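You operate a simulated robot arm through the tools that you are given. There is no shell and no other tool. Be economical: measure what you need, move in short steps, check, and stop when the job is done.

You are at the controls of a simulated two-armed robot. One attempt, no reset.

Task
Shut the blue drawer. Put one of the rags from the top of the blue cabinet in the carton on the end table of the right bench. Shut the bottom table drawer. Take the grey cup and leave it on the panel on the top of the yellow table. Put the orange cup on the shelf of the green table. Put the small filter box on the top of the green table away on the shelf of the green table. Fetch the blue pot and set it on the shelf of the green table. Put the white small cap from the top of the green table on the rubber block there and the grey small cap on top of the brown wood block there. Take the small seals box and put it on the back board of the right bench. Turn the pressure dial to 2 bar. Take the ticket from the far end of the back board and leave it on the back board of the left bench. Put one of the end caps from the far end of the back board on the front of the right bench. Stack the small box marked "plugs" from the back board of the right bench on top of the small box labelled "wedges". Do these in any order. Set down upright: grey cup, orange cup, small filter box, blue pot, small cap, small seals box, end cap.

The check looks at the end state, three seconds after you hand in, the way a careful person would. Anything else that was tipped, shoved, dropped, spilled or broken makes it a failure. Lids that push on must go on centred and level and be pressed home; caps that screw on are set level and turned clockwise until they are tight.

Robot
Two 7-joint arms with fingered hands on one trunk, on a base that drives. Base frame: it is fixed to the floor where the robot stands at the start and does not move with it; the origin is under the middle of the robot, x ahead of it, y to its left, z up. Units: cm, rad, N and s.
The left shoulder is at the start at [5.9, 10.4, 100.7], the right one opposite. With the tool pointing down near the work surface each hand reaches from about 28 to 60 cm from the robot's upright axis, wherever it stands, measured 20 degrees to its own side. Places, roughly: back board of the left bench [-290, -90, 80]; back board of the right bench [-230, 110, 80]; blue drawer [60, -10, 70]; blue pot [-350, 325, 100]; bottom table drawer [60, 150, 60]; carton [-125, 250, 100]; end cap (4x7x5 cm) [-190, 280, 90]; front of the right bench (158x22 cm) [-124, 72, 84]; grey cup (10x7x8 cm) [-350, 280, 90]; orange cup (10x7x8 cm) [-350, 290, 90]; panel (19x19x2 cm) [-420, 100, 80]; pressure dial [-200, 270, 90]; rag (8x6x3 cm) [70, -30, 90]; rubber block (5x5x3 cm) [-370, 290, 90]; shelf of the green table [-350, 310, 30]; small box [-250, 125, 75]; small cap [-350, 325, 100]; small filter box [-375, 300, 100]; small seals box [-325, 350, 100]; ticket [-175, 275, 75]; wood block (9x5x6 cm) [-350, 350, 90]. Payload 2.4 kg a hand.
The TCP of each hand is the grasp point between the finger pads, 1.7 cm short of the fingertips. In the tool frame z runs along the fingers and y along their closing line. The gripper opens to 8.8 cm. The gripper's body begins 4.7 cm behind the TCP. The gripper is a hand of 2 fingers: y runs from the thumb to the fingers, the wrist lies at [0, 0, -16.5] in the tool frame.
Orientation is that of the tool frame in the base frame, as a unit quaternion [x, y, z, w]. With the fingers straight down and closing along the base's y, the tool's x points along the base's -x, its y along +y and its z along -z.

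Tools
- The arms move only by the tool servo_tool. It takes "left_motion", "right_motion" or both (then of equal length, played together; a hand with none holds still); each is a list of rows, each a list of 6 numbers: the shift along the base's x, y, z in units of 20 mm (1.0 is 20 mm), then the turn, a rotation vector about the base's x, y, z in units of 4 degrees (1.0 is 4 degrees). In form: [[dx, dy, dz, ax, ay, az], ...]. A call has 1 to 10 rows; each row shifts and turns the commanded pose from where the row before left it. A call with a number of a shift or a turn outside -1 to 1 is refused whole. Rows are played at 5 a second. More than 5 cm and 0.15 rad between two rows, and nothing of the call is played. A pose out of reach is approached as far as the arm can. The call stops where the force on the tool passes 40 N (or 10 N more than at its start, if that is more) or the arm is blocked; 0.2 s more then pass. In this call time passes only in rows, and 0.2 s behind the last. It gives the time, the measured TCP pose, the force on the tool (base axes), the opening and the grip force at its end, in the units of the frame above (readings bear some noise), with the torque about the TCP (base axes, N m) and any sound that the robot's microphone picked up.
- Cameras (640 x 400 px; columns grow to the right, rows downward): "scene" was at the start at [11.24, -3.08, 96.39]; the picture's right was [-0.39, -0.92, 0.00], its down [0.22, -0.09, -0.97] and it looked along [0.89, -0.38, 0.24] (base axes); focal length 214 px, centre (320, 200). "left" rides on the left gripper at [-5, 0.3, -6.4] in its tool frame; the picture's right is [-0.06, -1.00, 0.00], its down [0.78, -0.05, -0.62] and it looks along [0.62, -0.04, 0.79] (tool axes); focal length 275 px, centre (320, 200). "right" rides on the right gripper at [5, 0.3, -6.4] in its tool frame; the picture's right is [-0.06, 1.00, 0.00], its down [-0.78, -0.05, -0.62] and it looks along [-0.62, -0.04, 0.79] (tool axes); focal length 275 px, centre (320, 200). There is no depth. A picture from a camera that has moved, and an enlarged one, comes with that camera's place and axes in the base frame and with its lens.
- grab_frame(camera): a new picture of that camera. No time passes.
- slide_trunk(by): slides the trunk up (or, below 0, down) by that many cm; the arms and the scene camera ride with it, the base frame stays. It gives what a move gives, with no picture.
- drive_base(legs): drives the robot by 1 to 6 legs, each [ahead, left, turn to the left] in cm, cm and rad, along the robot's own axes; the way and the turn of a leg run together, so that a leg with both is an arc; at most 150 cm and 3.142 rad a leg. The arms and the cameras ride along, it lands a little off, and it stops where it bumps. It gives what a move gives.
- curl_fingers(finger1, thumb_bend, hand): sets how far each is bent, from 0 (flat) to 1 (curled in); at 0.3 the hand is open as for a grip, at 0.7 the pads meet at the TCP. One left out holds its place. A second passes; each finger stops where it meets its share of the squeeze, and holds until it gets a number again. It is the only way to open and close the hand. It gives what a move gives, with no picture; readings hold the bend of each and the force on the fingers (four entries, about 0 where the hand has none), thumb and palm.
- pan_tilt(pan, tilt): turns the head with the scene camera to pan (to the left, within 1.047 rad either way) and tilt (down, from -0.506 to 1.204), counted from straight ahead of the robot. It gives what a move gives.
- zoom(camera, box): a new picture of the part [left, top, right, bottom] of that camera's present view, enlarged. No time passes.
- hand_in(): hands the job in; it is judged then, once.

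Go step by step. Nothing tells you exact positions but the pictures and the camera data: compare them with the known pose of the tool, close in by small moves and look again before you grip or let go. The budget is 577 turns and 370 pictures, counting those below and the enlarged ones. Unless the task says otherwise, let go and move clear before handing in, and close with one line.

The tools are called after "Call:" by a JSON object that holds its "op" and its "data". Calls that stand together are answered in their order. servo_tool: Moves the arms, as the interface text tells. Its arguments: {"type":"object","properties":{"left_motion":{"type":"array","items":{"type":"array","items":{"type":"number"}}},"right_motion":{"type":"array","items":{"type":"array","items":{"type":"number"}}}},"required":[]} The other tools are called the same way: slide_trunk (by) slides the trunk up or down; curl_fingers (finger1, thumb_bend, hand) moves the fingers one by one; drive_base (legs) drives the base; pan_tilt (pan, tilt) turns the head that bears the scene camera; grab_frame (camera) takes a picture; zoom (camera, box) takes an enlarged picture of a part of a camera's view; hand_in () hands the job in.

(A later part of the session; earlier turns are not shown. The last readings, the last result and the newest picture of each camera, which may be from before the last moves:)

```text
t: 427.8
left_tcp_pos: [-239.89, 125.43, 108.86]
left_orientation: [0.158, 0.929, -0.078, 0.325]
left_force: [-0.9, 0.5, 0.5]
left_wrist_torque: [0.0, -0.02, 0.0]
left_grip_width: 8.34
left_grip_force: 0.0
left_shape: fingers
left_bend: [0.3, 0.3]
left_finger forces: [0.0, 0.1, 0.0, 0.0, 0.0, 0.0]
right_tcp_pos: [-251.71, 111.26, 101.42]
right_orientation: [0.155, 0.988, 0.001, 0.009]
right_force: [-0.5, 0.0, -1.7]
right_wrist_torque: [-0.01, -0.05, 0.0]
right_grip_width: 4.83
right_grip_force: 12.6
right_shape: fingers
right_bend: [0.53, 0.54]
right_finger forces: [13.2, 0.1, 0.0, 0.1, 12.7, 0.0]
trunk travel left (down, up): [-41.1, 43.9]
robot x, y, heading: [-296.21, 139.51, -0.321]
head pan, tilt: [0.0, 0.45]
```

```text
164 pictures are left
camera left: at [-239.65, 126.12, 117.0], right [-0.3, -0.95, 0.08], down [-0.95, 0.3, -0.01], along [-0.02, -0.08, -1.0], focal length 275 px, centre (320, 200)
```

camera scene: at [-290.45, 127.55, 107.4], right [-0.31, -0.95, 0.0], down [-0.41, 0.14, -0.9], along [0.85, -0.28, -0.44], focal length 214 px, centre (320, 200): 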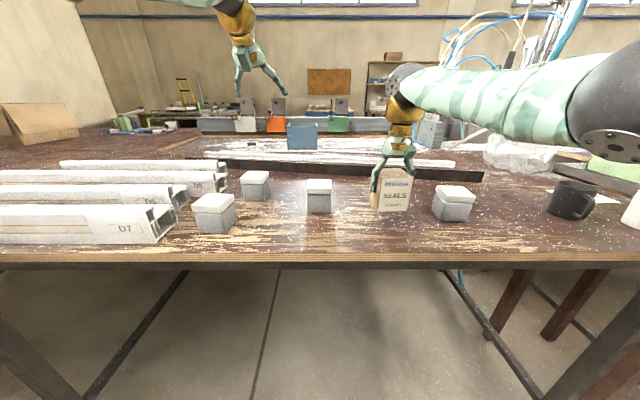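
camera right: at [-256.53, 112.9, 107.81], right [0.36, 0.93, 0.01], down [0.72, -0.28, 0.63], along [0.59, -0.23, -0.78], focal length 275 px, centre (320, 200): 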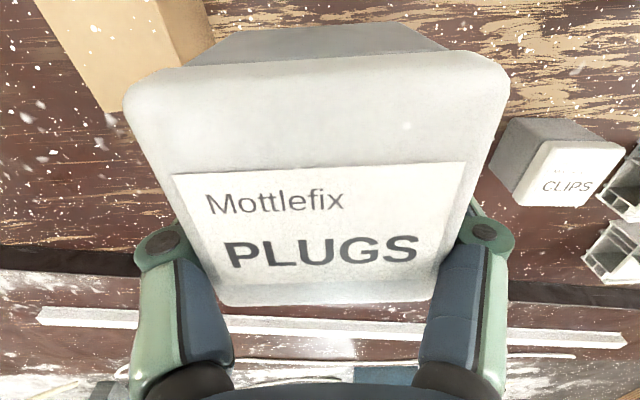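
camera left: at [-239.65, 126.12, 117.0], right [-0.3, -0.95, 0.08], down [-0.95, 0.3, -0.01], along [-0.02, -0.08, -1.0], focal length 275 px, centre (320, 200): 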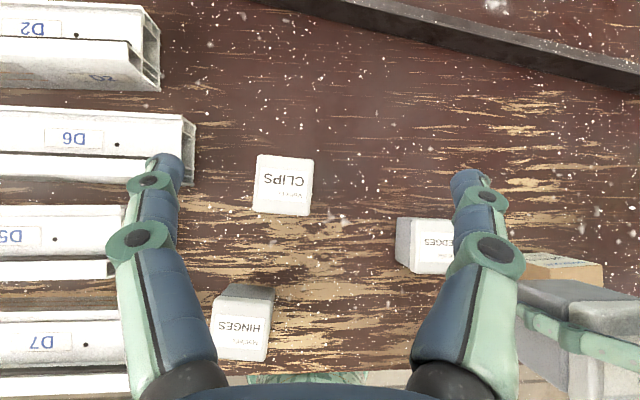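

WEDGES centre about [−249,112.9]. I shift PLUGS over it and lower most of the way.

Call:
{"op": "servo_tool", "data": {"right_motion": [[0.6, 0.45, 0, 0, 0, -0.6], [0.6, 0.42, -0.5, 0, 0, 0], [0, 0, -1, 0, 0, 0], [0, 0, -1, 0, 0, 0], [0, 0, -0.7, 0, 0, 0]]}}

Call:
{"op": "zoom", "data": {"camera": "scene", "box": [300, 110, 440, 230]}}

Call:
{"op": "grab_frame", "data": {"camera": "left"}}

Call:
{"op": "grab_frame", "data": {"camera": "right"}}

```text
t: 429.0
left_tcp_pos: [-239.84, 125.55, 108.86]
left_orientation: [0.159, 0.929, -0.079, 0.324]
left_force: [0.3, 0.1, -0.7]
left_wrist_torque: [0.03, 0.01, 0.01]
left_grip_width: 8.35
left_grip_force: 0.1
left_shape: fingers
left_bend: [0.3, 0.3]
left_finger forces: [0.0, 0.0, 0.0, 0.0, 0.1, 0.0]
right_tcp_pos: [-249.27, 112.82, 95.11]
right_orientation: [0.175, 0.985, 0.001, 0.008]
right_force: [0.3, -0.1, -1.0]
right_wrist_torque: [-0.01, -0.02, -0.01]
right_grip_width: 4.82
right_grip_force: 13.3
right_shape: fingers
right_bend: [0.53, 0.54]
right_finger forces: [12.9, 0.1, 0.0, 0.0, 12.5, 0.0]
trunk travel left (down, up): [-41.1, 43.9]
robot x, y, heading: [-296.36, 139.48, -0.316]
head pan, tilt: [0.0, 0.45]
```

```text
3.33 times, centred on (370, 170) of scene
camera zoom: at [-284.53, 135.92, 107.4], right [-0.31, -0.95, 0.0], down [-0.41, 0.14, -0.9], along [0.85, -0.28, -0.44], focal length 715 px, centre (153, 300)
```

zoom: 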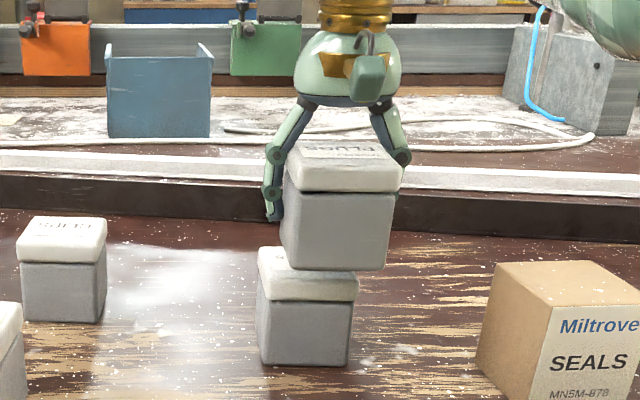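

```text
162 pictures are left
camera left: at [-239.63, 126.12, 117.0], right [-0.3, -0.95, 0.08], down [-0.95, 0.3, -0.01], along [-0.02, -0.08, -1.0], focal length 275 px, centre (320, 200)
```

left: 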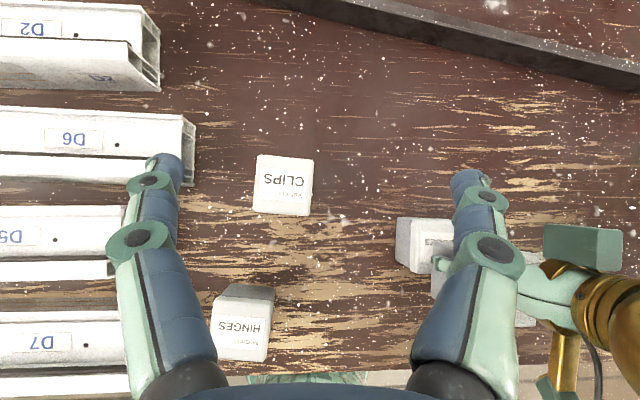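

```text
161 pictures are left
camera right: at [-254.07, 114.77, 101.38], right [0.4, 0.92, 0.01], down [0.71, -0.31, 0.63], along [0.58, -0.25, -0.78], focal length 275 px, centre (320, 200)
```

right: 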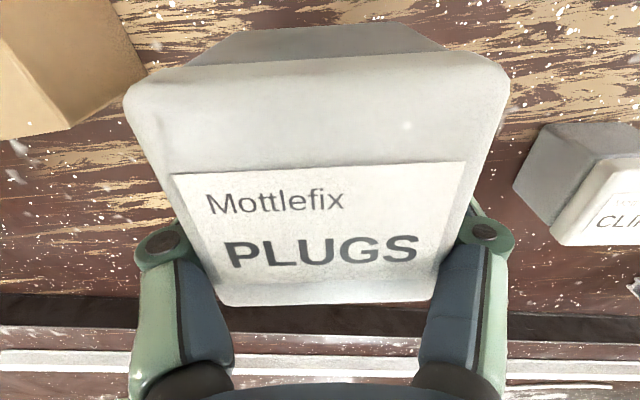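

Scene and left views disagree by ~2 cm, so I want a direct overhead look: raise and pull PLUGS back, then center the left camera on WEDGES.

Call:
{"op": "servo_tool", "data": {"right_motion": [[0, 0, 1, 0, 0, 0], [-0.9, 0.3, 1, 0, 0, 0], [-0.9, 0.3, 0.5, 0, 0, 0], [-0.9, 0.3, 0, 0, 0, 0], [-0.6, -0.5, 0, 0, 0, 0], [-0.4, -0.9, 0, 0, 0, 0], [-0.4, -0.9, 0, 0, 0, 0], [-0.4, -0.9, 0, 0, 0, 0]]}}

Call:
{"op": "servo_tool", "data": {"left_motion": [[-0.6, -0.9, 0, 0, 0, 0], [-0.6, -0.9, 0, 0, 0, 0], [-0.6, -0.9, 0, 0, 0, 0], [-0.6, -0.9, 0, 0, 0, 0], [-0.6, -0.9, 0, 0, 0, 0], [-0.6, -0.9, 0, 0, 0, 0]]}}

Call:
{"op": "grab_frame", "data": {"camera": "left"}}

```text
t: 430.8
left_tcp_pos: [-239.7, 125.45, 108.78]
left_orientation: [0.159, 0.929, -0.079, 0.325]
left_force: [-0.2, -0.7, 0.2]
left_wrist_torque: [0.01, -0.03, 0.03]
left_grip_width: 8.37
left_grip_force: 0.1
left_shape: fingers
left_bend: [0.3, 0.3]
left_finger forces: [0.1, 0.0, 0.1, 0.0, 0.1, 0.0]
right_tcp_pos: [-258.38, 108.44, 100.07]
right_orientation: [0.175, 0.984, 0.002, 0.009]
right_force: [0.2, -0.4, -0.8]
right_wrist_torque: [-0.02, -0.03, 0.01]
right_grip_width: 4.83
right_grip_force: 12.4
right_shape: fingers
right_bend: [0.53, 0.54]
right_finger forces: [12.6, 0.1, 0.0, 0.0, 12.1, 0.0]
trunk travel left (down, up): [-41.1, 43.9]
robot x, y, heading: [-296.29, 139.54, -0.321]
head pan, tilt: [0.0, 0.45]
```

```text
t: 432.2
left_tcp_pos: [-246.96, 114.63, 108.8]
left_orientation: [0.159, 0.929, -0.077, 0.325]
left_force: [-0.1, 0.6, -0.2]
left_wrist_torque: [0.01, 0.01, 0.02]
left_grip_width: 8.35
left_grip_force: 0.0
left_shape: fingers
left_bend: [0.3, 0.3]
left_finger forces: [0.1, 0.0, 0.1, 0.0, 0.0, 0.0]
right_tcp_pos: [-258.34, 108.31, 100.09]
right_orientation: [0.175, 0.984, 0.001, 0.009]
right_force: [-1.1, -0.4, -1.6]
right_wrist_torque: [-0.01, 0.02, 0.0]
right_grip_width: 4.84
right_grip_force: 11.9
right_shape: fingers
right_bend: [0.53, 0.54]
right_finger forces: [12.5, 0.0, 0.0, 0.0, 12.1, 0.0]
trunk travel left (down, up): [-41.1, 43.9]
robot x, y, heading: [-296.05, 139.68, -0.319]
head pan, tilt: [0.0, 0.45]
```

```text
160 pictures are left
camera left: at [-246.82, 115.3, 117.02], right [-0.3, -0.95, 0.08], down [-0.95, 0.3, -0.01], along [-0.02, -0.08, -1.0], focal length 275 px, centre (320, 200)
```

left: 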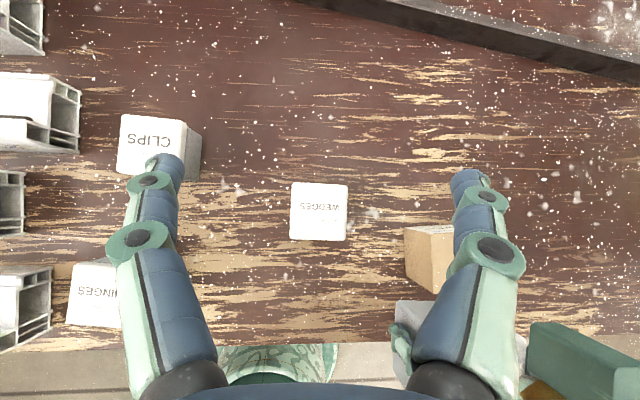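

WEDGES centre is [−248.45,113.4]. I retract the left hand and bring PLUGS exactly over it.

Call:
{"op": "servo_tool", "data": {"left_motion": [[0.6, 0.9, 0.3, 0, 0, 0], [0.6, 0.9, 0.3, 0, 0, 0], [0.6, 0.9, 0.3, 0, 0, 0], [0.6, 0.9, 0.3, 0, 0, 0], [0.6, 0.9, 0.3, 0, 0, 0], [0.6, 0.9, 0.3, 0, 0, 0], [0.3, 0.9, 0, 0, 0, 0], [0.3, 0.9, 0, 0, 0, 0], [0.3, 0.9, 0, 0, 0, 0]]}}

Call:
{"op": "servo_tool", "data": {"right_motion": [[0.9, 0.45, 0, 0, 0, 0], [0.9, 0.45, 0, 0, 0, 0], [0.9, 0.45, 0, 0, 0, 0], [0.9, 0.45, 0, 0, 0, 0], [0.9, 0.45, 0, 0, 0, 0], [0.45, 0.3, -0.5, 0, 0, 0], [0, 0, -1, 0, 0, 0], [0, 0, -1, 0, 0, 0]]}}

Call:
{"op": "zoom", "data": {"camera": "scene", "box": [300, 110, 440, 230]}}

```text
t: 434.2
left_tcp_pos: [-237.93, 130.84, 112.48]
left_orientation: [0.159, 0.929, -0.078, 0.325]
left_force: [0.6, 0.1, -0.1]
left_wrist_torque: [0.0, 0.0, 0.03]
left_grip_width: 8.39
left_grip_force: 0.1
left_shape: fingers
left_bend: [0.3, 0.3]
left_finger forces: [0.0, 0.0, 0.0, 0.0, 0.1, 0.0]
right_tcp_pos: [-258.34, 108.37, 100.09]
right_orientation: [0.176, 0.984, 0.001, 0.009]
right_force: [-0.7, -0.2, -1.4]
right_wrist_torque: [-0.01, -0.01, 0.01]
right_grip_width: 4.83
right_grip_force: 12.1
right_shape: fingers
right_bend: [0.53, 0.54]
right_finger forces: [12.4, 0.1, 0.0, 0.0, 11.9, 0.0]
trunk travel left (down, up): [-41.1, 43.9]
robot x, y, heading: [-296.5, 139.64, -0.316]
head pan, tilt: [0.0, 0.45]
```

```text
t: 436.0
left_tcp_pos: [-238.03, 130.88, 112.34]
left_orientation: [0.159, 0.929, -0.078, 0.324]
left_force: [0.4, 0.1, 0.3]
left_wrist_torque: [-0.03, -0.02, -0.02]
left_grip_width: 8.37
left_grip_force: 0.1
left_shape: fingers
left_bend: [0.3, 0.3]
left_finger forces: [0.0, 0.0, 0.1, 0.0, 0.0, 0.1]
right_tcp_pos: [-248.38, 113.44, 95.13]
right_orientation: [0.174, 0.985, -0.001, 0.009]
right_force: [-0.7, 0.2, -1.7]
right_wrist_torque: [-0.03, 0.03, 0.03]
right_grip_width: 4.78
right_grip_force: 11.8
right_shape: fingers
right_bend: [0.53, 0.54]
right_finger forces: [12.1, 0.0, 0.0, 0.1, 11.6, 0.0]
trunk travel left (down, up): [-41.1, 43.9]
robot x, y, heading: [-296.38, 139.64, -0.319]
head pan, tilt: [0.0, 0.45]
```

```text
3.33 times, centred on (370, 170) of scene
camera zoom: at [-284.53, 135.92, 107.4], right [-0.31, -0.95, 0.0], down [-0.41, 0.14, -0.9], along [0.85, -0.28, -0.44], focal length 715 px, centre (153, 300)
```

zoom: 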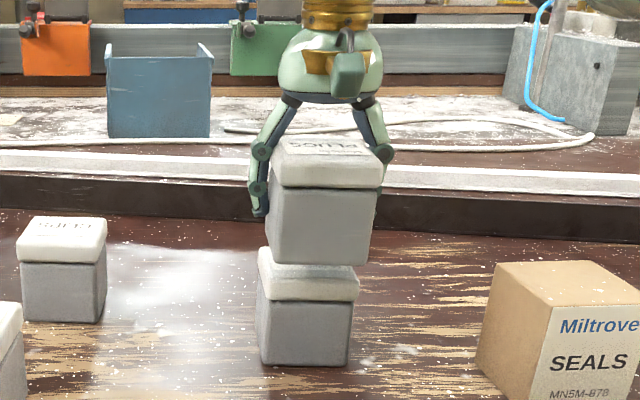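

The held box sits ~0.8 cm behind the TCP, so I shift forward 0.8 and left 0.4, then lower to contact.

Call:
{"op": "servo_tool", "data": {"right_motion": [[0.44, 0.06, 0, 0, 0, 0], [0, 0, -0.3, 0, 0, 0]]}}

Call:
{"op": "servo_tool", "data": {"right_motion": [[0, 0, -0.15, 0, 0, 0]]}}

Call:
{"op": "zoom", "data": {"camera": "scene", "box": [320, 130, 420, 220]}}

```text
t: 436.6
left_tcp_pos: [-237.87, 130.78, 112.4]
left_orientation: [0.159, 0.929, -0.079, 0.324]
left_force: [0.9, 0.5, 0.4]
left_wrist_torque: [-0.01, 0.01, -0.01]
left_grip_width: 8.39
left_grip_force: 0.1
left_shape: fingers
left_bend: [0.3, 0.3]
left_finger forces: [0.0, 0.1, 0.0, 0.1, 0.0, 0.1]
right_tcp_pos: [-247.49, 113.57, 94.51]
right_orientation: [0.174, 0.985, 0.001, 0.009]
right_force: [-0.1, 0.6, -1.8]
right_wrist_torque: [-0.02, -0.05, -0.02]
right_grip_width: 4.82
right_grip_force: 11.6
right_shape: fingers
right_bend: [0.53, 0.54]
right_finger forces: [12.1, 0.0, 0.0, 0.0, 11.7, 0.1]
trunk travel left (down, up): [-41.1, 43.9]
robot x, y, heading: [-296.41, 139.87, -0.318]
head pan, tilt: [0.0, 0.45]
```

```text
t: 437.0
left_tcp_pos: [-237.93, 130.96, 112.34]
left_orientation: [0.159, 0.929, -0.078, 0.325]
left_force: [0.0, 0.3, 0.2]
left_wrist_torque: [-0.01, 0.02, -0.01]
left_grip_width: 8.33
left_grip_force: 0.2
left_shape: fingers
left_bend: [0.3, 0.3]
left_finger forces: [0.0, 0.0, 0.1, 0.0, 0.0, 0.1]
right_tcp_pos: [-247.68, 113.49, 94.23]
right_orientation: [0.175, 0.985, 0.001, 0.009]
right_force: [0.2, 0.4, -1.4]
right_wrist_torque: [-0.01, 0.01, 0.0]
right_grip_width: 4.8
right_grip_force: 12.0
right_shape: fingers
right_bend: [0.53, 0.54]
right_finger forces: [12.1, 0.1, 0.0, 0.1, 11.7, 0.0]
trunk travel left (down, up): [-41.1, 43.9]
robot x, y, heading: [-295.84, 139.53, -0.319]
head pan, tilt: [0.0, 0.45]
```

```text
4.44 times, centred on (370, 175) of scene
camera zoom: at [-284.53, 135.92, 107.4], right [-0.31, -0.95, 0.0], down [-0.41, 0.14, -0.9], along [0.85, -0.28, -0.44], focal length 953 px, centre (98, 311)
```

zoom: 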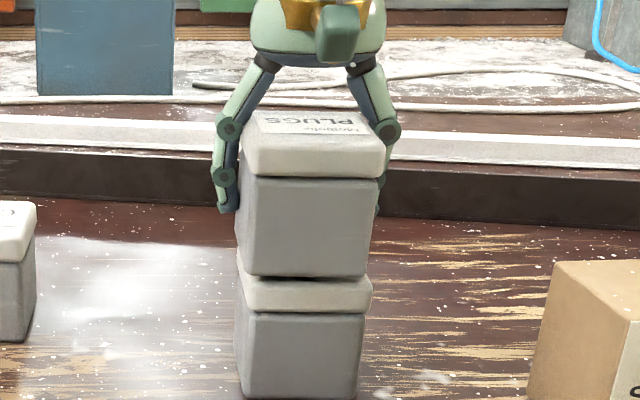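

Very well aligned. Lower to contact and release.

Call:
{"op": "servo_tool", "data": {"right_motion": [[0, 0, -0.12, 0, 0, 0]]}}

Call:
{"op": "servo_tool", "data": {"right_motion": [[0, 0, -0.12, 0, 0, 0]]}}

Call:
{"op": "zoom", "data": {"camera": "scene", "box": [320, 130, 420, 220]}}

```text
t: 437.4
left_tcp_pos: [-237.9, 130.93, 112.46]
left_orientation: [0.158, 0.929, -0.078, 0.325]
left_force: [-0.6, 0.1, 0.9]
left_wrist_torque: [-0.02, 0.0, 0.01]
left_grip_width: 8.35
left_grip_force: 0.0
left_shape: fingers
left_bend: [0.3, 0.3]
left_finger forces: [0.0, 0.0, 0.0, 0.0, 0.1, 0.0]
right_tcp_pos: [-247.38, 113.59, 93.92]
right_orientation: [0.175, 0.984, 0.001, 0.009]
right_force: [-0.7, -0.2, -1.3]
right_wrist_torque: [0.01, -0.02, -0.03]
right_grip_width: 4.78
right_grip_force: 11.7
right_shape: fingers
right_bend: [0.53, 0.54]
right_finger forces: [12.1, 0.1, 0.1, 0.0, 11.6, 0.1]
trunk travel left (down, up): [-41.1, 43.9]
robot x, y, heading: [-296.84, 139.55, -0.318]
head pan, tilt: [0.0, 0.45]
```

```text
t: 437.8
left_tcp_pos: [-238.03, 130.81, 112.45]
left_orientation: [0.159, 0.929, -0.078, 0.325]
left_force: [-0.3, -0.1, 1.0]
left_wrist_torque: [-0.01, 0.0, 0.0]
left_grip_width: 8.37
left_grip_force: 0.1
left_shape: fingers
left_bend: [0.3, 0.3]
left_finger forces: [0.1, 0.0, 0.1, 0.0, 0.1, 0.0]
right_tcp_pos: [-247.45, 113.52, 93.9]
right_orientation: [0.176, 0.984, 0.001, 0.009]
right_force: [-0.3, 1.2, 3.9]
right_wrist_torque: [-0.06, 0.05, -0.01]
right_grip_width: 4.81
right_grip_force: 13.2
right_shape: fingers
right_bend: [0.53, 0.54]
right_finger forces: [13.2, 0.0, 0.0, 0.1, 12.9, 0.1]
trunk travel left (down, up): [-41.1, 43.9]
robot x, y, heading: [-296.47, 139.67, -0.319]
head pan, tilt: [0.0, 0.45]
```

```text
4.44 times, centred on (370, 175) of scene
camera zoom: at [-284.57, 135.93, 107.42], right [-0.31, -0.95, 0.0], down [-0.41, 0.14, -0.9], along [0.85, -0.28, -0.44], focal length 953 px, centre (98, 311)
```

zoom: 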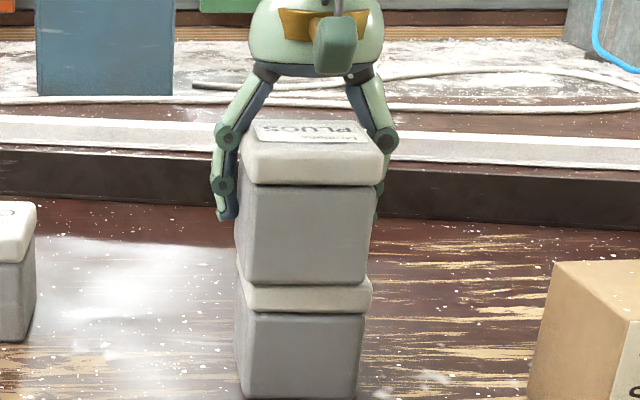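

Call:
{"op": "curl_fingers", "data": {"hand": "right", "finger1": 0.28, "thumb_bend": 0.28}}

Call:
{"op": "servo_tool", "data": {"right_motion": [[0, 0, 0.4, 0, 0, 0], [0, 0, 0.8, 0, 0, 0], [0, 0, 1, 0, 0, 0], [0, 0, 1, 0, 0, 0], [0, 0, 1, 0, 0, 0], [-0.5, 0, 1, 0, 0, 0], [-0.5, 0, 1, 0, 0, 0]]}}

Call:
{"op": "zoom", "data": {"camera": "scene", "box": [300, 110, 460, 230]}}

Call:
{"op": "grab_frame", "data": {"camera": "right"}}

```text
t: 438.8
left_tcp_pos: [-238.01, 130.83, 112.42]
left_orientation: [0.159, 0.929, -0.078, 0.325]
left_force: [0.3, 0.9, 0.0]
left_wrist_torque: [0.05, -0.02, 0.0]
left_grip_width: 8.36
left_grip_force: 0.0
left_shape: fingers
left_bend: [0.3, 0.3]
left_finger forces: [0.0, 0.0, 0.0, 0.0, 0.0, 0.0]
right_tcp_pos: [-247.48, 113.54, 93.78]
right_orientation: [0.175, 0.984, 0.001, 0.009]
right_force: [-0.7, -0.3, 0.9]
right_wrist_torque: [-0.02, 0.02, 0.06]
right_grip_width: 8.63
right_grip_force: 0.0
right_shape: fingers
right_bend: [0.28, 0.28]
right_finger forces: [0.1, 0.0, 0.1, 0.0, 0.0, 0.0]
trunk travel left (down, up): [-41.1, 43.9]
robot x, y, heading: [-296.3, 139.83, -0.32]
head pan, tilt: [0.0, 0.45]
```

```text
t: 440.4
left_tcp_pos: [-237.9, 130.86, 112.52]
left_orientation: [0.158, 0.929, -0.077, 0.325]
left_force: [0.0, -0.1, -0.5]
left_wrist_torque: [0.0, 0.03, -0.01]
left_grip_width: 8.34
left_grip_force: 0.1
left_shape: fingers
left_bend: [0.3, 0.3]
left_finger forces: [0.1, 0.1, 0.0, 0.0, 0.1, 0.1]
right_tcp_pos: [-249.45, 113.52, 106.22]
right_orientation: [0.175, 0.985, 0.001, 0.008]
right_force: [0.3, 1.1, -0.8]
right_wrist_torque: [-0.01, 0.0, 0.0]
right_grip_width: 8.65
right_grip_force: 0.1
right_shape: fingers
right_bend: [0.28, 0.28]
right_finger forces: [0.0, 0.0, 0.0, 0.0, 0.0, 0.1]
trunk travel left (down, up): [-41.1, 43.9]
robot x, y, heading: [-296.32, 139.37, -0.32]
head pan, tilt: [0.0, 0.45]
```

```text
3.33 times, centred on (380, 170) of scene
camera zoom: at [-284.56, 135.9, 107.41], right [-0.31, -0.95, 0.0], down [-0.41, 0.14, -0.9], along [0.85, -0.28, -0.44], focal length 715 px, centre (120, 300)
```

zoom: 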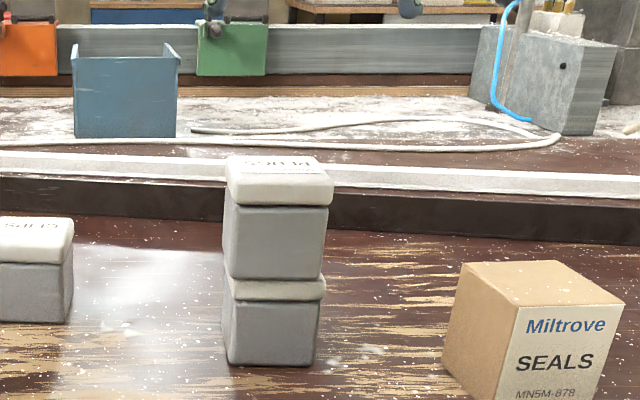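

```text
155 pictures are left
camera right: at [-254.24, 115.36, 112.49], right [0.4, 0.92, 0.01], down [0.71, -0.32, 0.63], along [0.58, -0.25, -0.78], focal length 275 px, centre (320, 200)
```

right: 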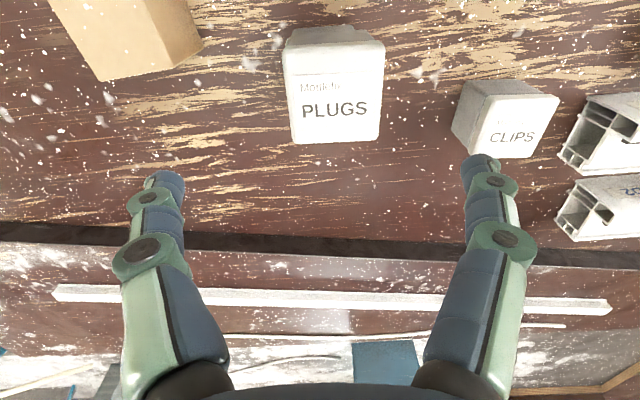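

PLUGS is stacked on WEDGES. Next the ticket and an end cap at the far end: I raise a little and slide left along the bench.

Call:
{"op": "slide_trunk", "data": {"by": 8}}

Call:
{"op": "drive_base", "data": {"legs": [[-4, 0, 0], [0, 145, 0]]}}

Call:
{"op": "pan_tilt", "data": {"pan": 0, "tilt": 0.6}}

Call:
{"op": "grab_frame", "data": {"camera": "scene"}}

Call:
{"op": "grab_frame", "data": {"camera": "left"}}

```text
t: 441.6
left_tcp_pos: [-237.95, 130.83, 120.47]
left_orientation: [0.158, 0.929, -0.077, 0.324]
left_force: [0.3, -0.1, 0.6]
left_wrist_torque: [0.01, -0.02, -0.03]
left_grip_width: 8.38
left_grip_force: 0.1
left_shape: fingers
left_bend: [0.3, 0.3]
left_finger forces: [0.0, 0.0, 0.0, 0.0, 0.0, 0.1]
right_tcp_pos: [-249.48, 113.49, 114.0]
right_orientation: [0.175, 0.985, 0.001, 0.009]
right_force: [0.0, -0.2, 0.2]
right_wrist_torque: [0.01, -0.03, 0.03]
right_grip_width: 8.63
right_grip_force: 0.0
right_shape: fingers
right_bend: [0.28, 0.28]
right_finger forces: [0.1, 0.0, 0.1, 0.1, 0.0, 0.0]
trunk travel left (down, up): [-49.1, 35.9]
robot x, y, heading: [-296.23, 139.8, -0.324]
head pan, tilt: [0.0, 0.45]
```

```text
t: 449.2
left_tcp_pos: [-195.89, 269.01, 120.55]
left_orientation: [0.162, 0.929, -0.079, 0.325]
left_force: [-0.2, -1.0, 0.0]
left_wrist_torque: [-0.05, 0.0, 0.0]
left_grip_width: 8.39
left_grip_force: 0.1
left_shape: fingers
left_bend: [0.3, 0.3]
left_finger forces: [0.0, 0.1, 0.0, 0.0, 0.0, 0.0]
right_tcp_pos: [-207.43, 251.77, 114.15]
right_orientation: [0.178, 0.984, 0.0, 0.009]
right_force: [-0.1, -0.1, -0.2]
right_wrist_torque: [-0.01, -0.03, 0.01]
right_grip_width: 8.64
right_grip_force: 0.1
right_shape: fingers
right_bend: [0.28, 0.28]
right_finger forces: [0.1, 0.0, 0.0, 0.0, 0.1, 0.0]
trunk travel left (down, up): [-49.1, 35.9]
robot x, y, heading: [-253.98, 278.12, -0.329]
head pan, tilt: [0.0, 0.45]
```

```text
t: 449.9
left_tcp_pos: [-195.69, 269.08, 120.48]
left_orientation: [0.162, 0.929, -0.079, 0.324]
left_force: [0.6, 0.2, 0.0]
left_wrist_torque: [-0.02, 0.0, -0.02]
left_grip_width: 8.37
left_grip_force: 0.0
left_shape: fingers
left_bend: [0.3, 0.3]
left_finger forces: [0.0, 0.1, 0.1, 0.0, 0.0, 0.0]
right_tcp_pos: [-207.48, 251.75, 114.05]
right_orientation: [0.178, 0.984, 0.0, 0.009]
right_force: [-0.2, 0.6, -0.5]
right_wrist_torque: [-0.01, -0.02, 0.0]
right_grip_width: 8.63
right_grip_force: 0.1
right_shape: fingers
right_bend: [0.28, 0.28]
right_finger forces: [0.0, 0.0, 0.0, 0.0, 0.0, 0.0]
trunk travel left (down, up): [-49.1, 35.9]
robot x, y, heading: [-254.18, 278.3, -0.329]
head pan, tilt: [0.0, 0.6]
```

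```text
154 pictures are left
camera scene: at [-242.84, 274.59, 114.1], right [-0.32, -0.95, 0.0], down [-0.53, 0.18, -0.83], along [0.78, -0.27, -0.56], focal length 214 px, centre (320, 200)
```

scene: 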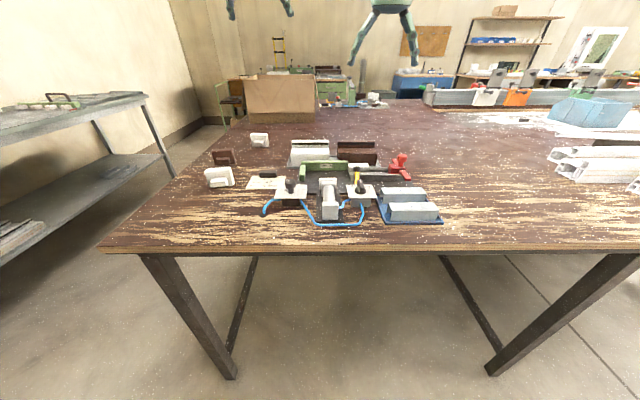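

```text
153 pictures are left
camera left: at [-195.67, 269.64, 128.61], right [-0.31, -0.95, 0.08], down [-0.95, 0.31, -0.01], along [-0.02, -0.08, -1.0], focal length 275 px, centre (320, 200)
```

left: 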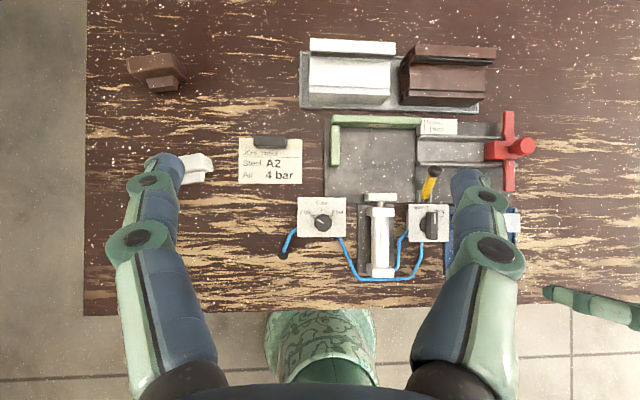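

Clear overhead view of ticket, caps and dial. Zoom on the dial and ticket to confirm.

Call:
{"op": "zoom", "data": {"camera": "left", "box": [230, 120, 360, 250]}}

Call:
{"op": "zoom", "data": {"camera": "left", "box": [110, 40, 230, 200]}}

```text
3.08 times, centred on (295, 185) of left
camera zoom: at [-195.67, 269.64, 128.61], right [-0.31, -0.95, 0.08], down [-0.95, 0.31, -0.01], along [-0.02, -0.08, -1.0], focal length 847 px, centre (397, 246)
```

zoom: 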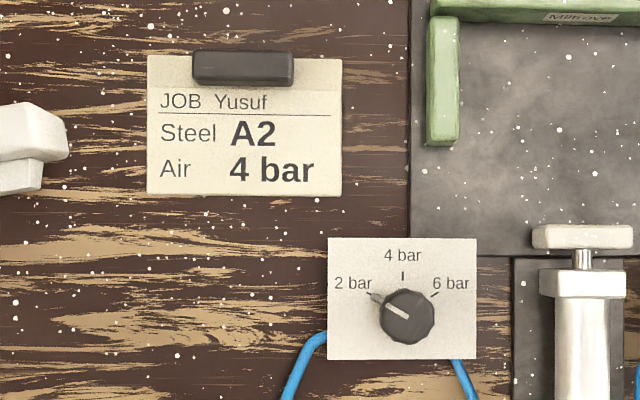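

```text
2.50 times, centred on (170, 120) of left
camera zoom: at [-195.67, 269.64, 128.61], right [-0.31, -0.95, 0.08], down [-0.95, 0.31, -0.01], along [-0.02, -0.08, -1.0], focal length 688 px, centre (695, 400)
```

zoom: 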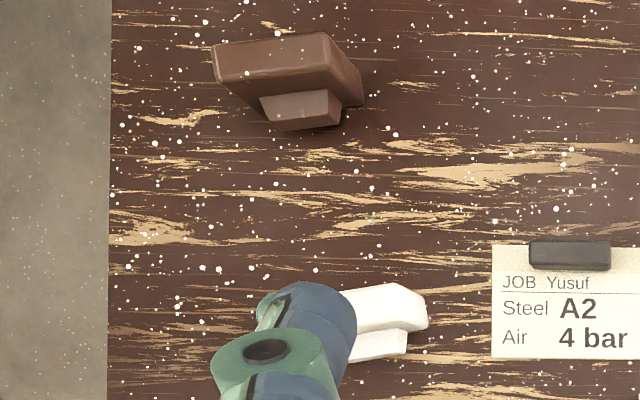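

The dial points at 2 bar. Now align the left hand with the ticket's tab: drive in, lower the trunk.

Call:
{"op": "servo_tool", "data": {"right_motion": [[-0.5, 0.15, 1, 0, 0, 0], [-0.5, 0.15, 1, 0, 0, 0], [-0.5, 0.15, 1, 0, 0, 0], [-0.5, 0.15, 1, 0, 0, 0], [-0.5, 0.15, 1, 0, 0, 0], [-0.5, 0.15, 1, 0, 0, 0]]}}

Call:
{"op": "drive_base", "data": {"legs": [[6, 5, 0]]}}

Call:
{"op": "slide_trunk", "data": {"by": -16}}

Call:
{"op": "servo_tool", "data": {"left_motion": [[0.8, -0.25, -0.5, 0, 0, 0], [0.8, -0.25, -0.5, 0, 0, 0]]}}

Call:
{"op": "grab_frame", "data": {"camera": "left"}}

```text
t: 451.3
left_tcp_pos: [-195.87, 269.1, 120.44]
left_orientation: [0.162, 0.928, -0.079, 0.325]
left_force: [0.4, 0.0, -0.5]
left_wrist_torque: [-0.01, 0.01, 0.03]
left_grip_width: 8.36
left_grip_force: 0.1
left_shape: fingers
left_bend: [0.3, 0.3]
left_finger forces: [0.0, 0.0, 0.0, 0.0, 0.1, 0.0]
right_tcp_pos: [-213.59, 253.63, 126.12]
right_orientation: [0.179, 0.984, 0.001, 0.008]
right_force: [-0.1, 0.1, -0.1]
right_wrist_torque: [0.01, 0.03, 0.02]
right_grip_width: 8.65
right_grip_force: 0.0
right_shape: fingers
right_bend: [0.28, 0.28]
right_finger forces: [0.1, 0.0, 0.0, 0.0, 0.0, 0.0]
trunk travel left (down, up): [-49.1, 35.9]
robot x, y, heading: [-254.01, 277.99, -0.329]
head pan, tilt: [0.0, 0.6]
```

```text
t: 452.4
left_tcp_pos: [-188.35, 271.73, 120.44]
left_orientation: [0.162, 0.929, -0.079, 0.324]
left_force: [0.9, 0.3, 0.1]
left_wrist_torque: [0.01, 0.02, 0.02]
left_grip_width: 8.39
left_grip_force: 0.0
left_shape: fingers
left_bend: [0.3, 0.3]
left_finger forces: [0.0, 0.1, 0.0, 0.0, 0.0, 0.1]
right_tcp_pos: [-206.26, 256.5, 126.12]
right_orientation: [0.179, 0.984, 0.001, 0.008]
right_force: [0.7, -0.7, 0.6]
right_wrist_torque: [-0.02, -0.02, 0.03]
right_grip_width: 8.64
right_grip_force: 0.1
right_shape: fingers
right_bend: [0.28, 0.28]
right_finger forces: [0.0, 0.0, 0.1, 0.1, 0.0, 0.0]
trunk travel left (down, up): [-49.1, 35.9]
robot x, y, heading: [-247.01, 281.06, -0.328]
head pan, tilt: [0.0, 0.6]
```

```text
t: 454.2
left_tcp_pos: [-188.59, 271.87, 104.53]
left_orientation: [0.163, 0.929, -0.08, 0.324]
left_force: [-0.5, -0.3, 0.4]
left_wrist_torque: [0.01, -0.01, 0.0]
left_grip_width: 8.41
left_grip_force: 0.1
left_shape: fingers
left_bend: [0.3, 0.3]
left_finger forces: [0.0, 0.0, 0.0, 0.0, 0.1, 0.0]
right_tcp_pos: [-206.35, 256.41, 110.14]
right_orientation: [0.179, 0.984, 0.0, 0.009]
right_force: [0.4, 0.2, 0.2]
right_wrist_torque: [-0.05, 0.0, 0.0]
right_grip_width: 8.65
right_grip_force: 0.0
right_shape: fingers
right_bend: [0.28, 0.28]
right_finger forces: [0.0, 0.0, 0.0, 0.1, 0.0, 0.0]
trunk travel left (down, up): [-33.1, 51.9]
robot x, y, heading: [-246.72, 281.04, -0.327]
head pan, tilt: [0.0, 0.6]
```

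```text
t: 454.8
left_tcp_pos: [-185.41, 270.84, 102.49]
left_orientation: [0.163, 0.928, -0.079, 0.324]
left_force: [-0.4, 0.7, -0.3]
left_wrist_torque: [0.0, -0.02, -0.03]
left_grip_width: 8.36
left_grip_force: 0.0
left_shape: fingers
left_bend: [0.3, 0.3]
left_finger forces: [0.1, 0.0, 0.1, 0.0, 0.0, 0.1]
right_tcp_pos: [-206.25, 256.47, 110.18]
right_orientation: [0.179, 0.984, 0.001, 0.009]
right_force: [-0.6, 0.1, -0.3]
right_wrist_torque: [0.03, 0.03, 0.01]
right_grip_width: 8.65
right_grip_force: 0.1
right_shape: fingers
right_bend: [0.28, 0.28]
right_finger forces: [0.1, 0.0, 0.0, 0.1, 0.0, 0.1]
trunk travel left (down, up): [-33.1, 51.9]
robot x, y, heading: [-246.93, 281.09, -0.323]
head pan, tilt: [0.0, 0.6]
```

```text
150 pictures are left
camera left: at [-185.2, 271.42, 110.57], right [-0.31, -0.95, 0.08], down [-0.95, 0.31, -0.01], along [-0.02, -0.08, -1.0], focal length 275 px, centre (320, 200)
```

left: 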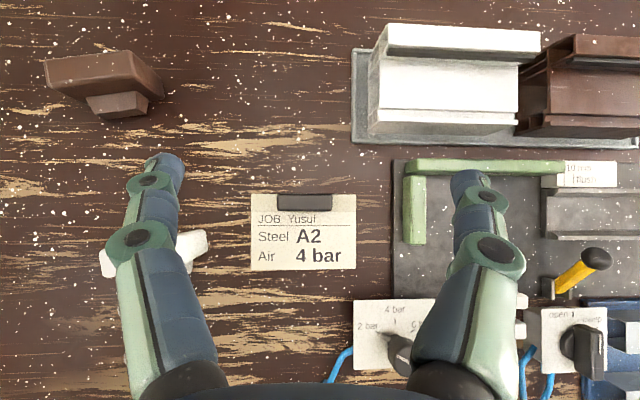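

Tab is centred under the hand. Narrow the fingers and descend.

Call:
{"op": "curl_fingers", "data": {"hand": "left", "finger1": 0.36, "thumb_bend": 0.36}}

Call:
{"op": "servo_tool", "data": {"left_motion": [[0, 0, -1, 0, 0, 0], [0, 0, -1, 0, 0, 0], [0, 0, -1, 0, 0, 0], [0, 0, -1, 0, 0, 0], [0, 0, -1, 0, 0, 0], [0, 0, -1, 0, 0, 0], [0, 0, -1, 0, 0, 0], [0, 0, -0.9, 0, 0, 0]]}}

Call:
{"op": "grab_frame", "data": {"camera": "left"}}

Call:
{"op": "zoom", "data": {"camera": "scene", "box": [190, 110, 350, 230]}}

```text
t: 455.8
left_tcp_pos: [-185.34, 270.77, 102.51]
left_orientation: [0.162, 0.928, -0.08, 0.325]
left_force: [-0.3, 0.4, -0.2]
left_wrist_torque: [0.0, -0.01, 0.03]
left_grip_width: 7.13
left_grip_force: 0.1
left_shape: fingers
left_bend: [0.36, 0.36]
left_finger forces: [0.0, 0.0, 0.0, 0.0, 0.0, 0.0]
right_tcp_pos: [-206.32, 256.28, 110.13]
right_orientation: [0.179, 0.984, 0.001, 0.009]
right_force: [-0.4, -0.3, 1.5]
right_wrist_torque: [0.0, 0.02, -0.02]
right_grip_width: 8.64
right_grip_force: 0.0
right_shape: fingers
right_bend: [0.28, 0.28]
right_finger forces: [0.1, 0.0, 0.0, 0.0, 0.0, 0.0]
trunk travel left (down, up): [-33.1, 51.9]
robot x, y, heading: [-246.7, 281.1, -0.324]
head pan, tilt: [0.0, 0.6]
```

```text
t: 457.6
left_tcp_pos: [-185.39, 270.75, 86.68]
left_orientation: [0.163, 0.929, -0.08, 0.323]
left_force: [0.1, -0.3, 0.1]
left_wrist_torque: [0.05, -0.03, -0.03]
left_grip_width: 7.12
left_grip_force: 0.1
left_shape: fingers
left_bend: [0.36, 0.36]
left_finger forces: [0.0, 0.2, 0.0, 0.0, 0.1, 0.0]
right_tcp_pos: [-206.36, 256.45, 110.17]
right_orientation: [0.18, 0.984, 0.001, 0.009]
right_force: [0.3, 0.9, 0.8]
right_wrist_torque: [-0.02, -0.02, 0.03]
right_grip_width: 8.65
right_grip_force: 0.1
right_shape: fingers
right_bend: [0.28, 0.28]
right_finger forces: [0.1, 0.0, 0.0, 0.0, 0.0, 0.1]
trunk travel left (down, up): [-33.1, 51.9]
robot x, y, heading: [-247.02, 281.3, -0.333]
head pan, tilt: [0.0, 0.6]
```

```text
149 pictures are left
camera left: at [-185.22, 271.38, 94.73], right [-0.31, -0.95, 0.08], down [-0.95, 0.31, -0.01], along [-0.02, -0.08, -1.0], focal length 275 px, centre (320, 200)
```

left: 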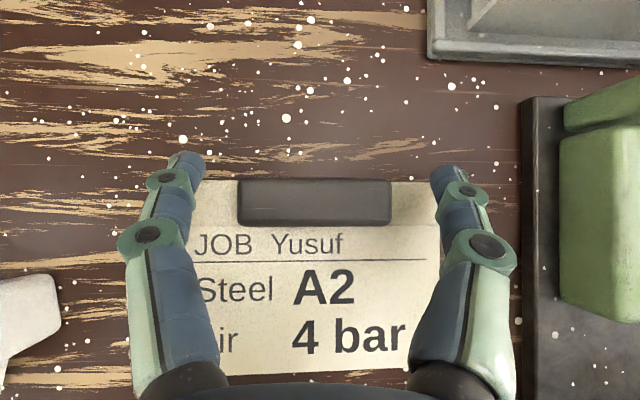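

```text
3.33 times, centred on (270, 170) of scene
camera zoom: at [-235.23, 277.28, 98.0], right [-0.32, -0.95, 0.0], down [-0.54, 0.18, -0.82], along [0.78, -0.27, -0.57], focal length 715 px, centre (487, 300)
```

zoom: 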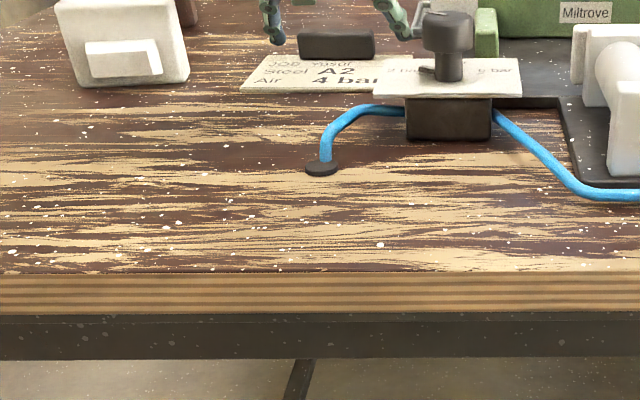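

Call:
{"op": "servo_tool", "data": {"left_motion": [[0, 0, -0.6, 0, 0, 0], [0, 0, -0.3, 0, 0, 0]]}}

Call:
{"op": "curl_fingers", "data": {"hand": "left", "finger1": 0.62, "thumb_bend": 0.62}}

Call:
{"op": "servo_tool", "data": {"left_motion": [[0, 0, 0.5, 0, 0, 0], [0, 0, 0.8, 0, 0, 0], [0, 0, 1, 0, 0, 0], [0, 0, 1, 0, 0, 0], [0, 0, 1, 0, 0, 0], [0, 0, 1, 0, 0, 0], [0, 0, 1, 0, 0, 0], [0, 0, 1, 0, 0, 0]]}}

Call:
{"op": "grab_frame", "data": {"camera": "left"}}

```text
t: 458.4
left_tcp_pos: [-185.19, 270.25, 85.58]
left_orientation: [0.165, 0.925, -0.083, 0.333]
left_force: [1.6, -1.8, 11.7]
left_wrist_torque: [0.48, -0.29, -0.09]
left_grip_width: 7.57
left_grip_force: 6.0
left_shape: fingers
left_bend: [0.34, 0.36]
left_finger forces: [11.3, 0.0, 0.0, 0.1, 0.4, 0.0]
right_tcp_pos: [-206.54, 256.39, 110.08]
right_orientation: [0.18, 0.984, 0.001, 0.009]
right_force: [0.1, -0.1, 0.0]
right_wrist_torque: [0.04, -0.02, 0.0]
right_grip_width: 8.67
right_grip_force: 0.1
right_shape: fingers
right_bend: [0.28, 0.28]
right_finger forces: [0.0, 0.1, 0.0, 0.0, 0.1, 0.0]
trunk travel left (down, up): [-33.1, 51.9]
robot x, y, heading: [-247.12, 281.28, -0.325]
head pan, tilt: [0.0, 0.6]
stopped in row 2 (left hand): the force on the tool passed its limit at 42 N (the readings are from after the stop); the commanded pose is now the measured one
```

```text
t: 459.4
left_tcp_pos: [-185.29, 270.67, 85.72]
left_orientation: [0.164, 0.925, -0.083, 0.333]
left_force: [8.1, 2.9, 29.3]
left_wrist_torque: [0.68, -0.69, -0.06]
left_grip_width: 4.74
left_grip_force: 14.9
left_shape: fingers
left_bend: [0.39, 0.61]
left_finger forces: [20.3, 0.0, 0.0, 0.0, 8.9, 0.0]
right_tcp_pos: [-206.47, 256.49, 110.28]
right_orientation: [0.18, 0.984, 0.001, 0.01]
right_force: [-0.2, -0.2, 0.0]
right_wrist_torque: [-0.01, 0.02, -0.04]
right_grip_width: 8.63
right_grip_force: 0.0
right_shape: fingers
right_bend: [0.28, 0.28]
right_finger forces: [0.0, 0.0, 0.0, 0.0, 0.0, 0.1]
trunk travel left (down, up): [-33.1, 51.9]
robot x, y, heading: [-246.32, 281.33, -0.323]
head pan, tilt: [0.0, 0.6]
```

```text
t: 461.2
left_tcp_pos: [-185.2, 270.43, 99.95]
left_orientation: [0.164, 0.926, -0.083, 0.331]
left_force: [-0.1, -1.1, 0.4]
left_wrist_torque: [0.04, -0.01, 0.02]
left_grip_width: 3.41
left_grip_force: 6.8
left_shape: fingers
left_bend: [0.54, 0.58]
left_finger forces: [6.1, 0.0, 0.0, 0.0, 6.2, 0.0]
right_tcp_pos: [-206.4, 256.34, 110.19]
right_orientation: [0.179, 0.984, 0.001, 0.009]
right_force: [-0.5, -0.4, 0.3]
right_wrist_torque: [-0.01, 0.0, -0.02]
right_grip_width: 8.66
right_grip_force: 0.0
right_shape: fingers
right_bend: [0.28, 0.28]
right_finger forces: [0.0, 0.0, 0.0, 0.0, 0.1, 0.1]
trunk travel left (down, up): [-33.1, 51.9]
robot x, y, heading: [-246.98, 280.85, -0.329]
head pan, tilt: [0.0, 0.6]
```

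```text
147 pictures are left
camera left: at [-185.17, 271.17, 108.11], right [-0.31, -0.95, 0.08], down [-0.95, 0.31, -0.02], along [0.0, -0.09, -1.0], focal length 275 px, centre (320, 200)
```

left: 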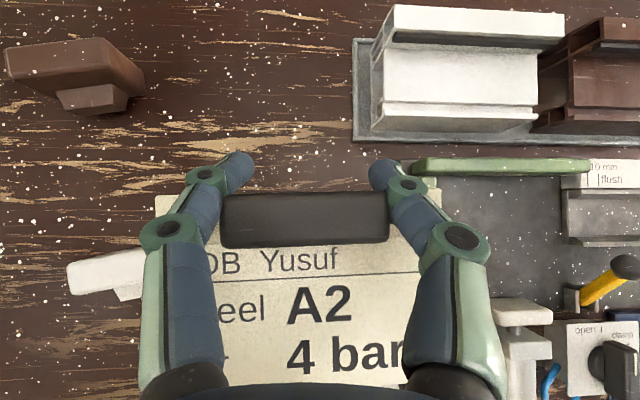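

Ticket is held by its tab. Now the beige end cap with the right hand: shift left and look.

Call:
{"op": "servo_tool", "data": {"left_motion": [[0, 0, 1, 0, 0, 0], [-0.4, 0.1, 1, 0, 0, 0], [-0.4, 0.1, 0, 0, 0, 0], [-0.4, 0.1, 0, 0, 0, 0]]}}

Call:
{"op": "drive_base", "data": {"legs": [[0, 31, 0]]}}

Call:
{"op": "curl_fingers", "data": {"hand": "right", "finger1": 0.2, "thumb_bend": 0.2}}

Call:
{"op": "grab_frame", "data": {"camera": "right"}}

Call:
{"op": "grab_frame", "data": {"camera": "scene"}}

```text
t: 462.2
left_tcp_pos: [-187.49, 270.99, 103.87]
left_orientation: [0.166, 0.926, -0.082, 0.329]
left_force: [0.0, -0.3, -0.3]
left_wrist_torque: [0.04, 0.01, 0.04]
left_grip_width: 3.38
left_grip_force: 6.3
left_shape: fingers
left_bend: [0.55, 0.58]
left_finger forces: [6.3, 0.0, 0.0, 0.0, 6.2, 0.0]
right_tcp_pos: [-206.39, 256.34, 110.16]
right_orientation: [0.18, 0.984, 0.001, 0.009]
right_force: [0.5, -0.2, 0.6]
right_wrist_torque: [-0.01, 0.0, -0.02]
right_grip_width: 8.63
right_grip_force: 0.1
right_shape: fingers
right_bend: [0.28, 0.28]
right_finger forces: [0.1, 0.0, 0.0, 0.0, 0.0, 0.0]
trunk travel left (down, up): [-33.1, 51.9]
robot x, y, heading: [-246.88, 281.14, -0.328]
head pan, tilt: [0.0, 0.6]
```

```text
t: 464.3
left_tcp_pos: [-177.56, 300.62, 103.94]
left_orientation: [0.164, 0.926, -0.082, 0.33]
left_force: [-0.4, 0.0, -0.5]
left_wrist_torque: [-0.02, -0.03, -0.01]
left_grip_width: 3.39
left_grip_force: 5.9
left_shape: fingers
left_bend: [0.55, 0.58]
left_finger forces: [6.1, 0.0, 0.0, 0.0, 6.3, 0.0]
right_tcp_pos: [-196.25, 285.7, 110.25]
right_orientation: [0.18, 0.984, 0.001, 0.01]
right_force: [0.4, -0.3, 0.2]
right_wrist_torque: [0.0, 0.02, 0.02]
right_grip_width: 8.64
right_grip_force: 0.1
right_shape: fingers
right_bend: [0.28, 0.28]
right_finger forces: [0.0, 0.1, 0.0, 0.0, 0.1, 0.1]
trunk travel left (down, up): [-33.1, 51.9]
robot x, y, heading: [-236.71, 310.1, -0.331]
head pan, tilt: [0.0, 0.6]
```

```text
t: 465.3
left_tcp_pos: [-177.53, 300.44, 103.94]
left_orientation: [0.164, 0.926, -0.082, 0.331]
left_force: [0.8, -0.5, -0.8]
left_wrist_torque: [-0.01, -0.01, 0.02]
left_grip_width: 3.42
left_grip_force: 6.0
left_shape: fingers
left_bend: [0.55, 0.58]
left_finger forces: [6.2, 0.0, 0.0, 0.1, 6.1, 0.1]
right_tcp_pos: [-196.3, 285.77, 110.19]
right_orientation: [0.179, 0.984, 0.002, 0.009]
right_force: [1.0, 0.8, 0.1]
right_wrist_torque: [0.0, 0.01, -0.01]
right_grip_width: 9.73
right_grip_force: 0.0
right_shape: fingers
right_bend: [0.2, 0.2]
right_finger forces: [0.0, 0.0, 0.0, 0.0, 0.0, 0.0]
trunk travel left (down, up): [-33.1, 51.9]
robot x, y, heading: [-236.91, 310.55, -0.328]
head pan, tilt: [0.0, 0.6]
```

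```text
146 pictures are left
camera right: at [-201.05, 287.71, 116.46], right [0.41, 0.91, 0.01], down [0.71, -0.32, 0.63], along [0.58, -0.25, -0.78], focal length 275 px, centre (320, 200)
```

right: 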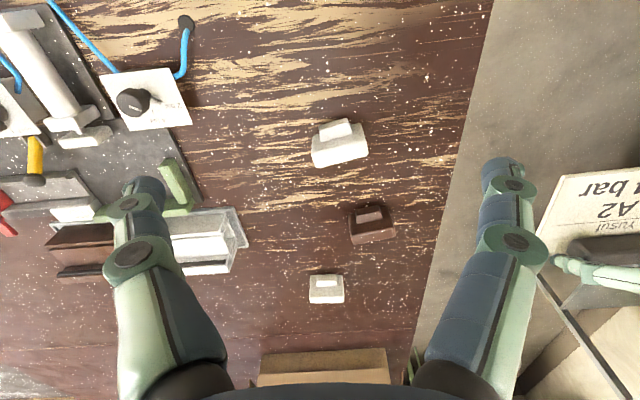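

```text
145 pictures are left
camera scene: at [-225.21, 306.68, 98.0], right [-0.32, -0.95, 0.0], down [-0.54, 0.18, -0.82], along [0.78, -0.27, -0.57], focal length 214 px, centre (320, 200)
```

scene: 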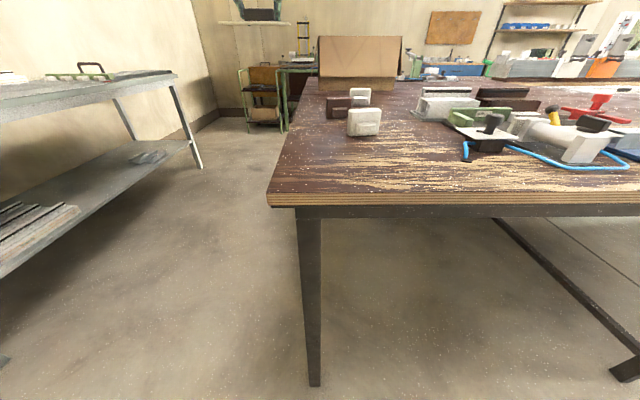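

Call:
{"op": "servo_tool", "data": {"right_motion": [[0.74, -0.15, -0.8, 0, 0, 1], [0.74, -0.15, -0.8, 0, 0, 1], [0.74, -0.15, -0.8, 0, 0, 0], [0.74, -0.15, -0.8, 0, 0, 0], [0.74, -0.15, -0.8, 0, 0, 0], [0.74, -0.15, -0.8, 0, 0, 0], [0.74, -0.15, -0.8, 0, 0, 0]]}}

Call:
{"op": "grab_frame", "data": {"camera": "right"}}

```text
t: 466.9
left_tcp_pos: [-177.6, 300.43, 103.97]
left_orientation: [0.164, 0.926, -0.083, 0.33]
left_force: [-0.1, 0.0, -0.6]
left_wrist_torque: [0.03, 0.02, 0.03]
left_grip_width: 3.4
left_grip_force: 6.4
left_shape: fingers
left_bend: [0.55, 0.58]
left_finger forces: [6.2, 0.0, 0.1, 0.1, 6.2, 0.1]
right_tcp_pos: [-186.81, 283.58, 98.89]
right_orientation: [0.11, 0.994, 0.002, 0.009]
right_force: [-0.6, 0.0, 1.0]
right_wrist_torque: [0.02, 0.0, 0.0]
right_grip_width: 9.76
right_grip_force: 0.1
right_shape: fingers
right_bend: [0.2, 0.2]
right_finger forces: [0.0, 0.0, 0.0, 0.1, 0.0, 0.1]
right hand out of reach, approached as far as the arm can: row 7
trunk travel left (down, up): [-33.1, 51.9]
robot x, y, heading: [-236.74, 310.59, -0.326]
head pan, tilt: [0.0, 0.6]
```

```text
144 pictures are left
camera right: at [-191.7, 284.79, 105.21], right [0.28, 0.96, 0.01], down [0.74, -0.22, 0.63], along [0.61, -0.17, -0.78], focal length 275 px, centre (320, 200)
```

right: 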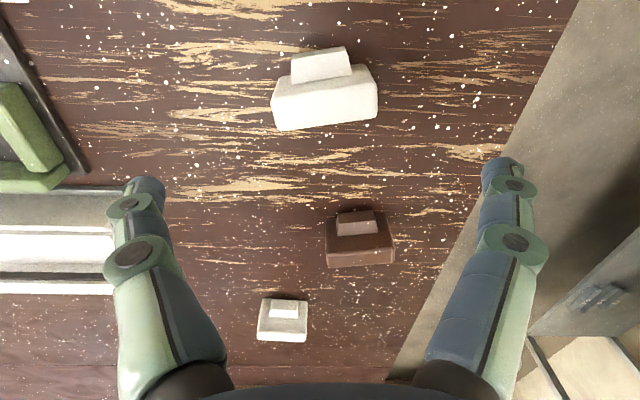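

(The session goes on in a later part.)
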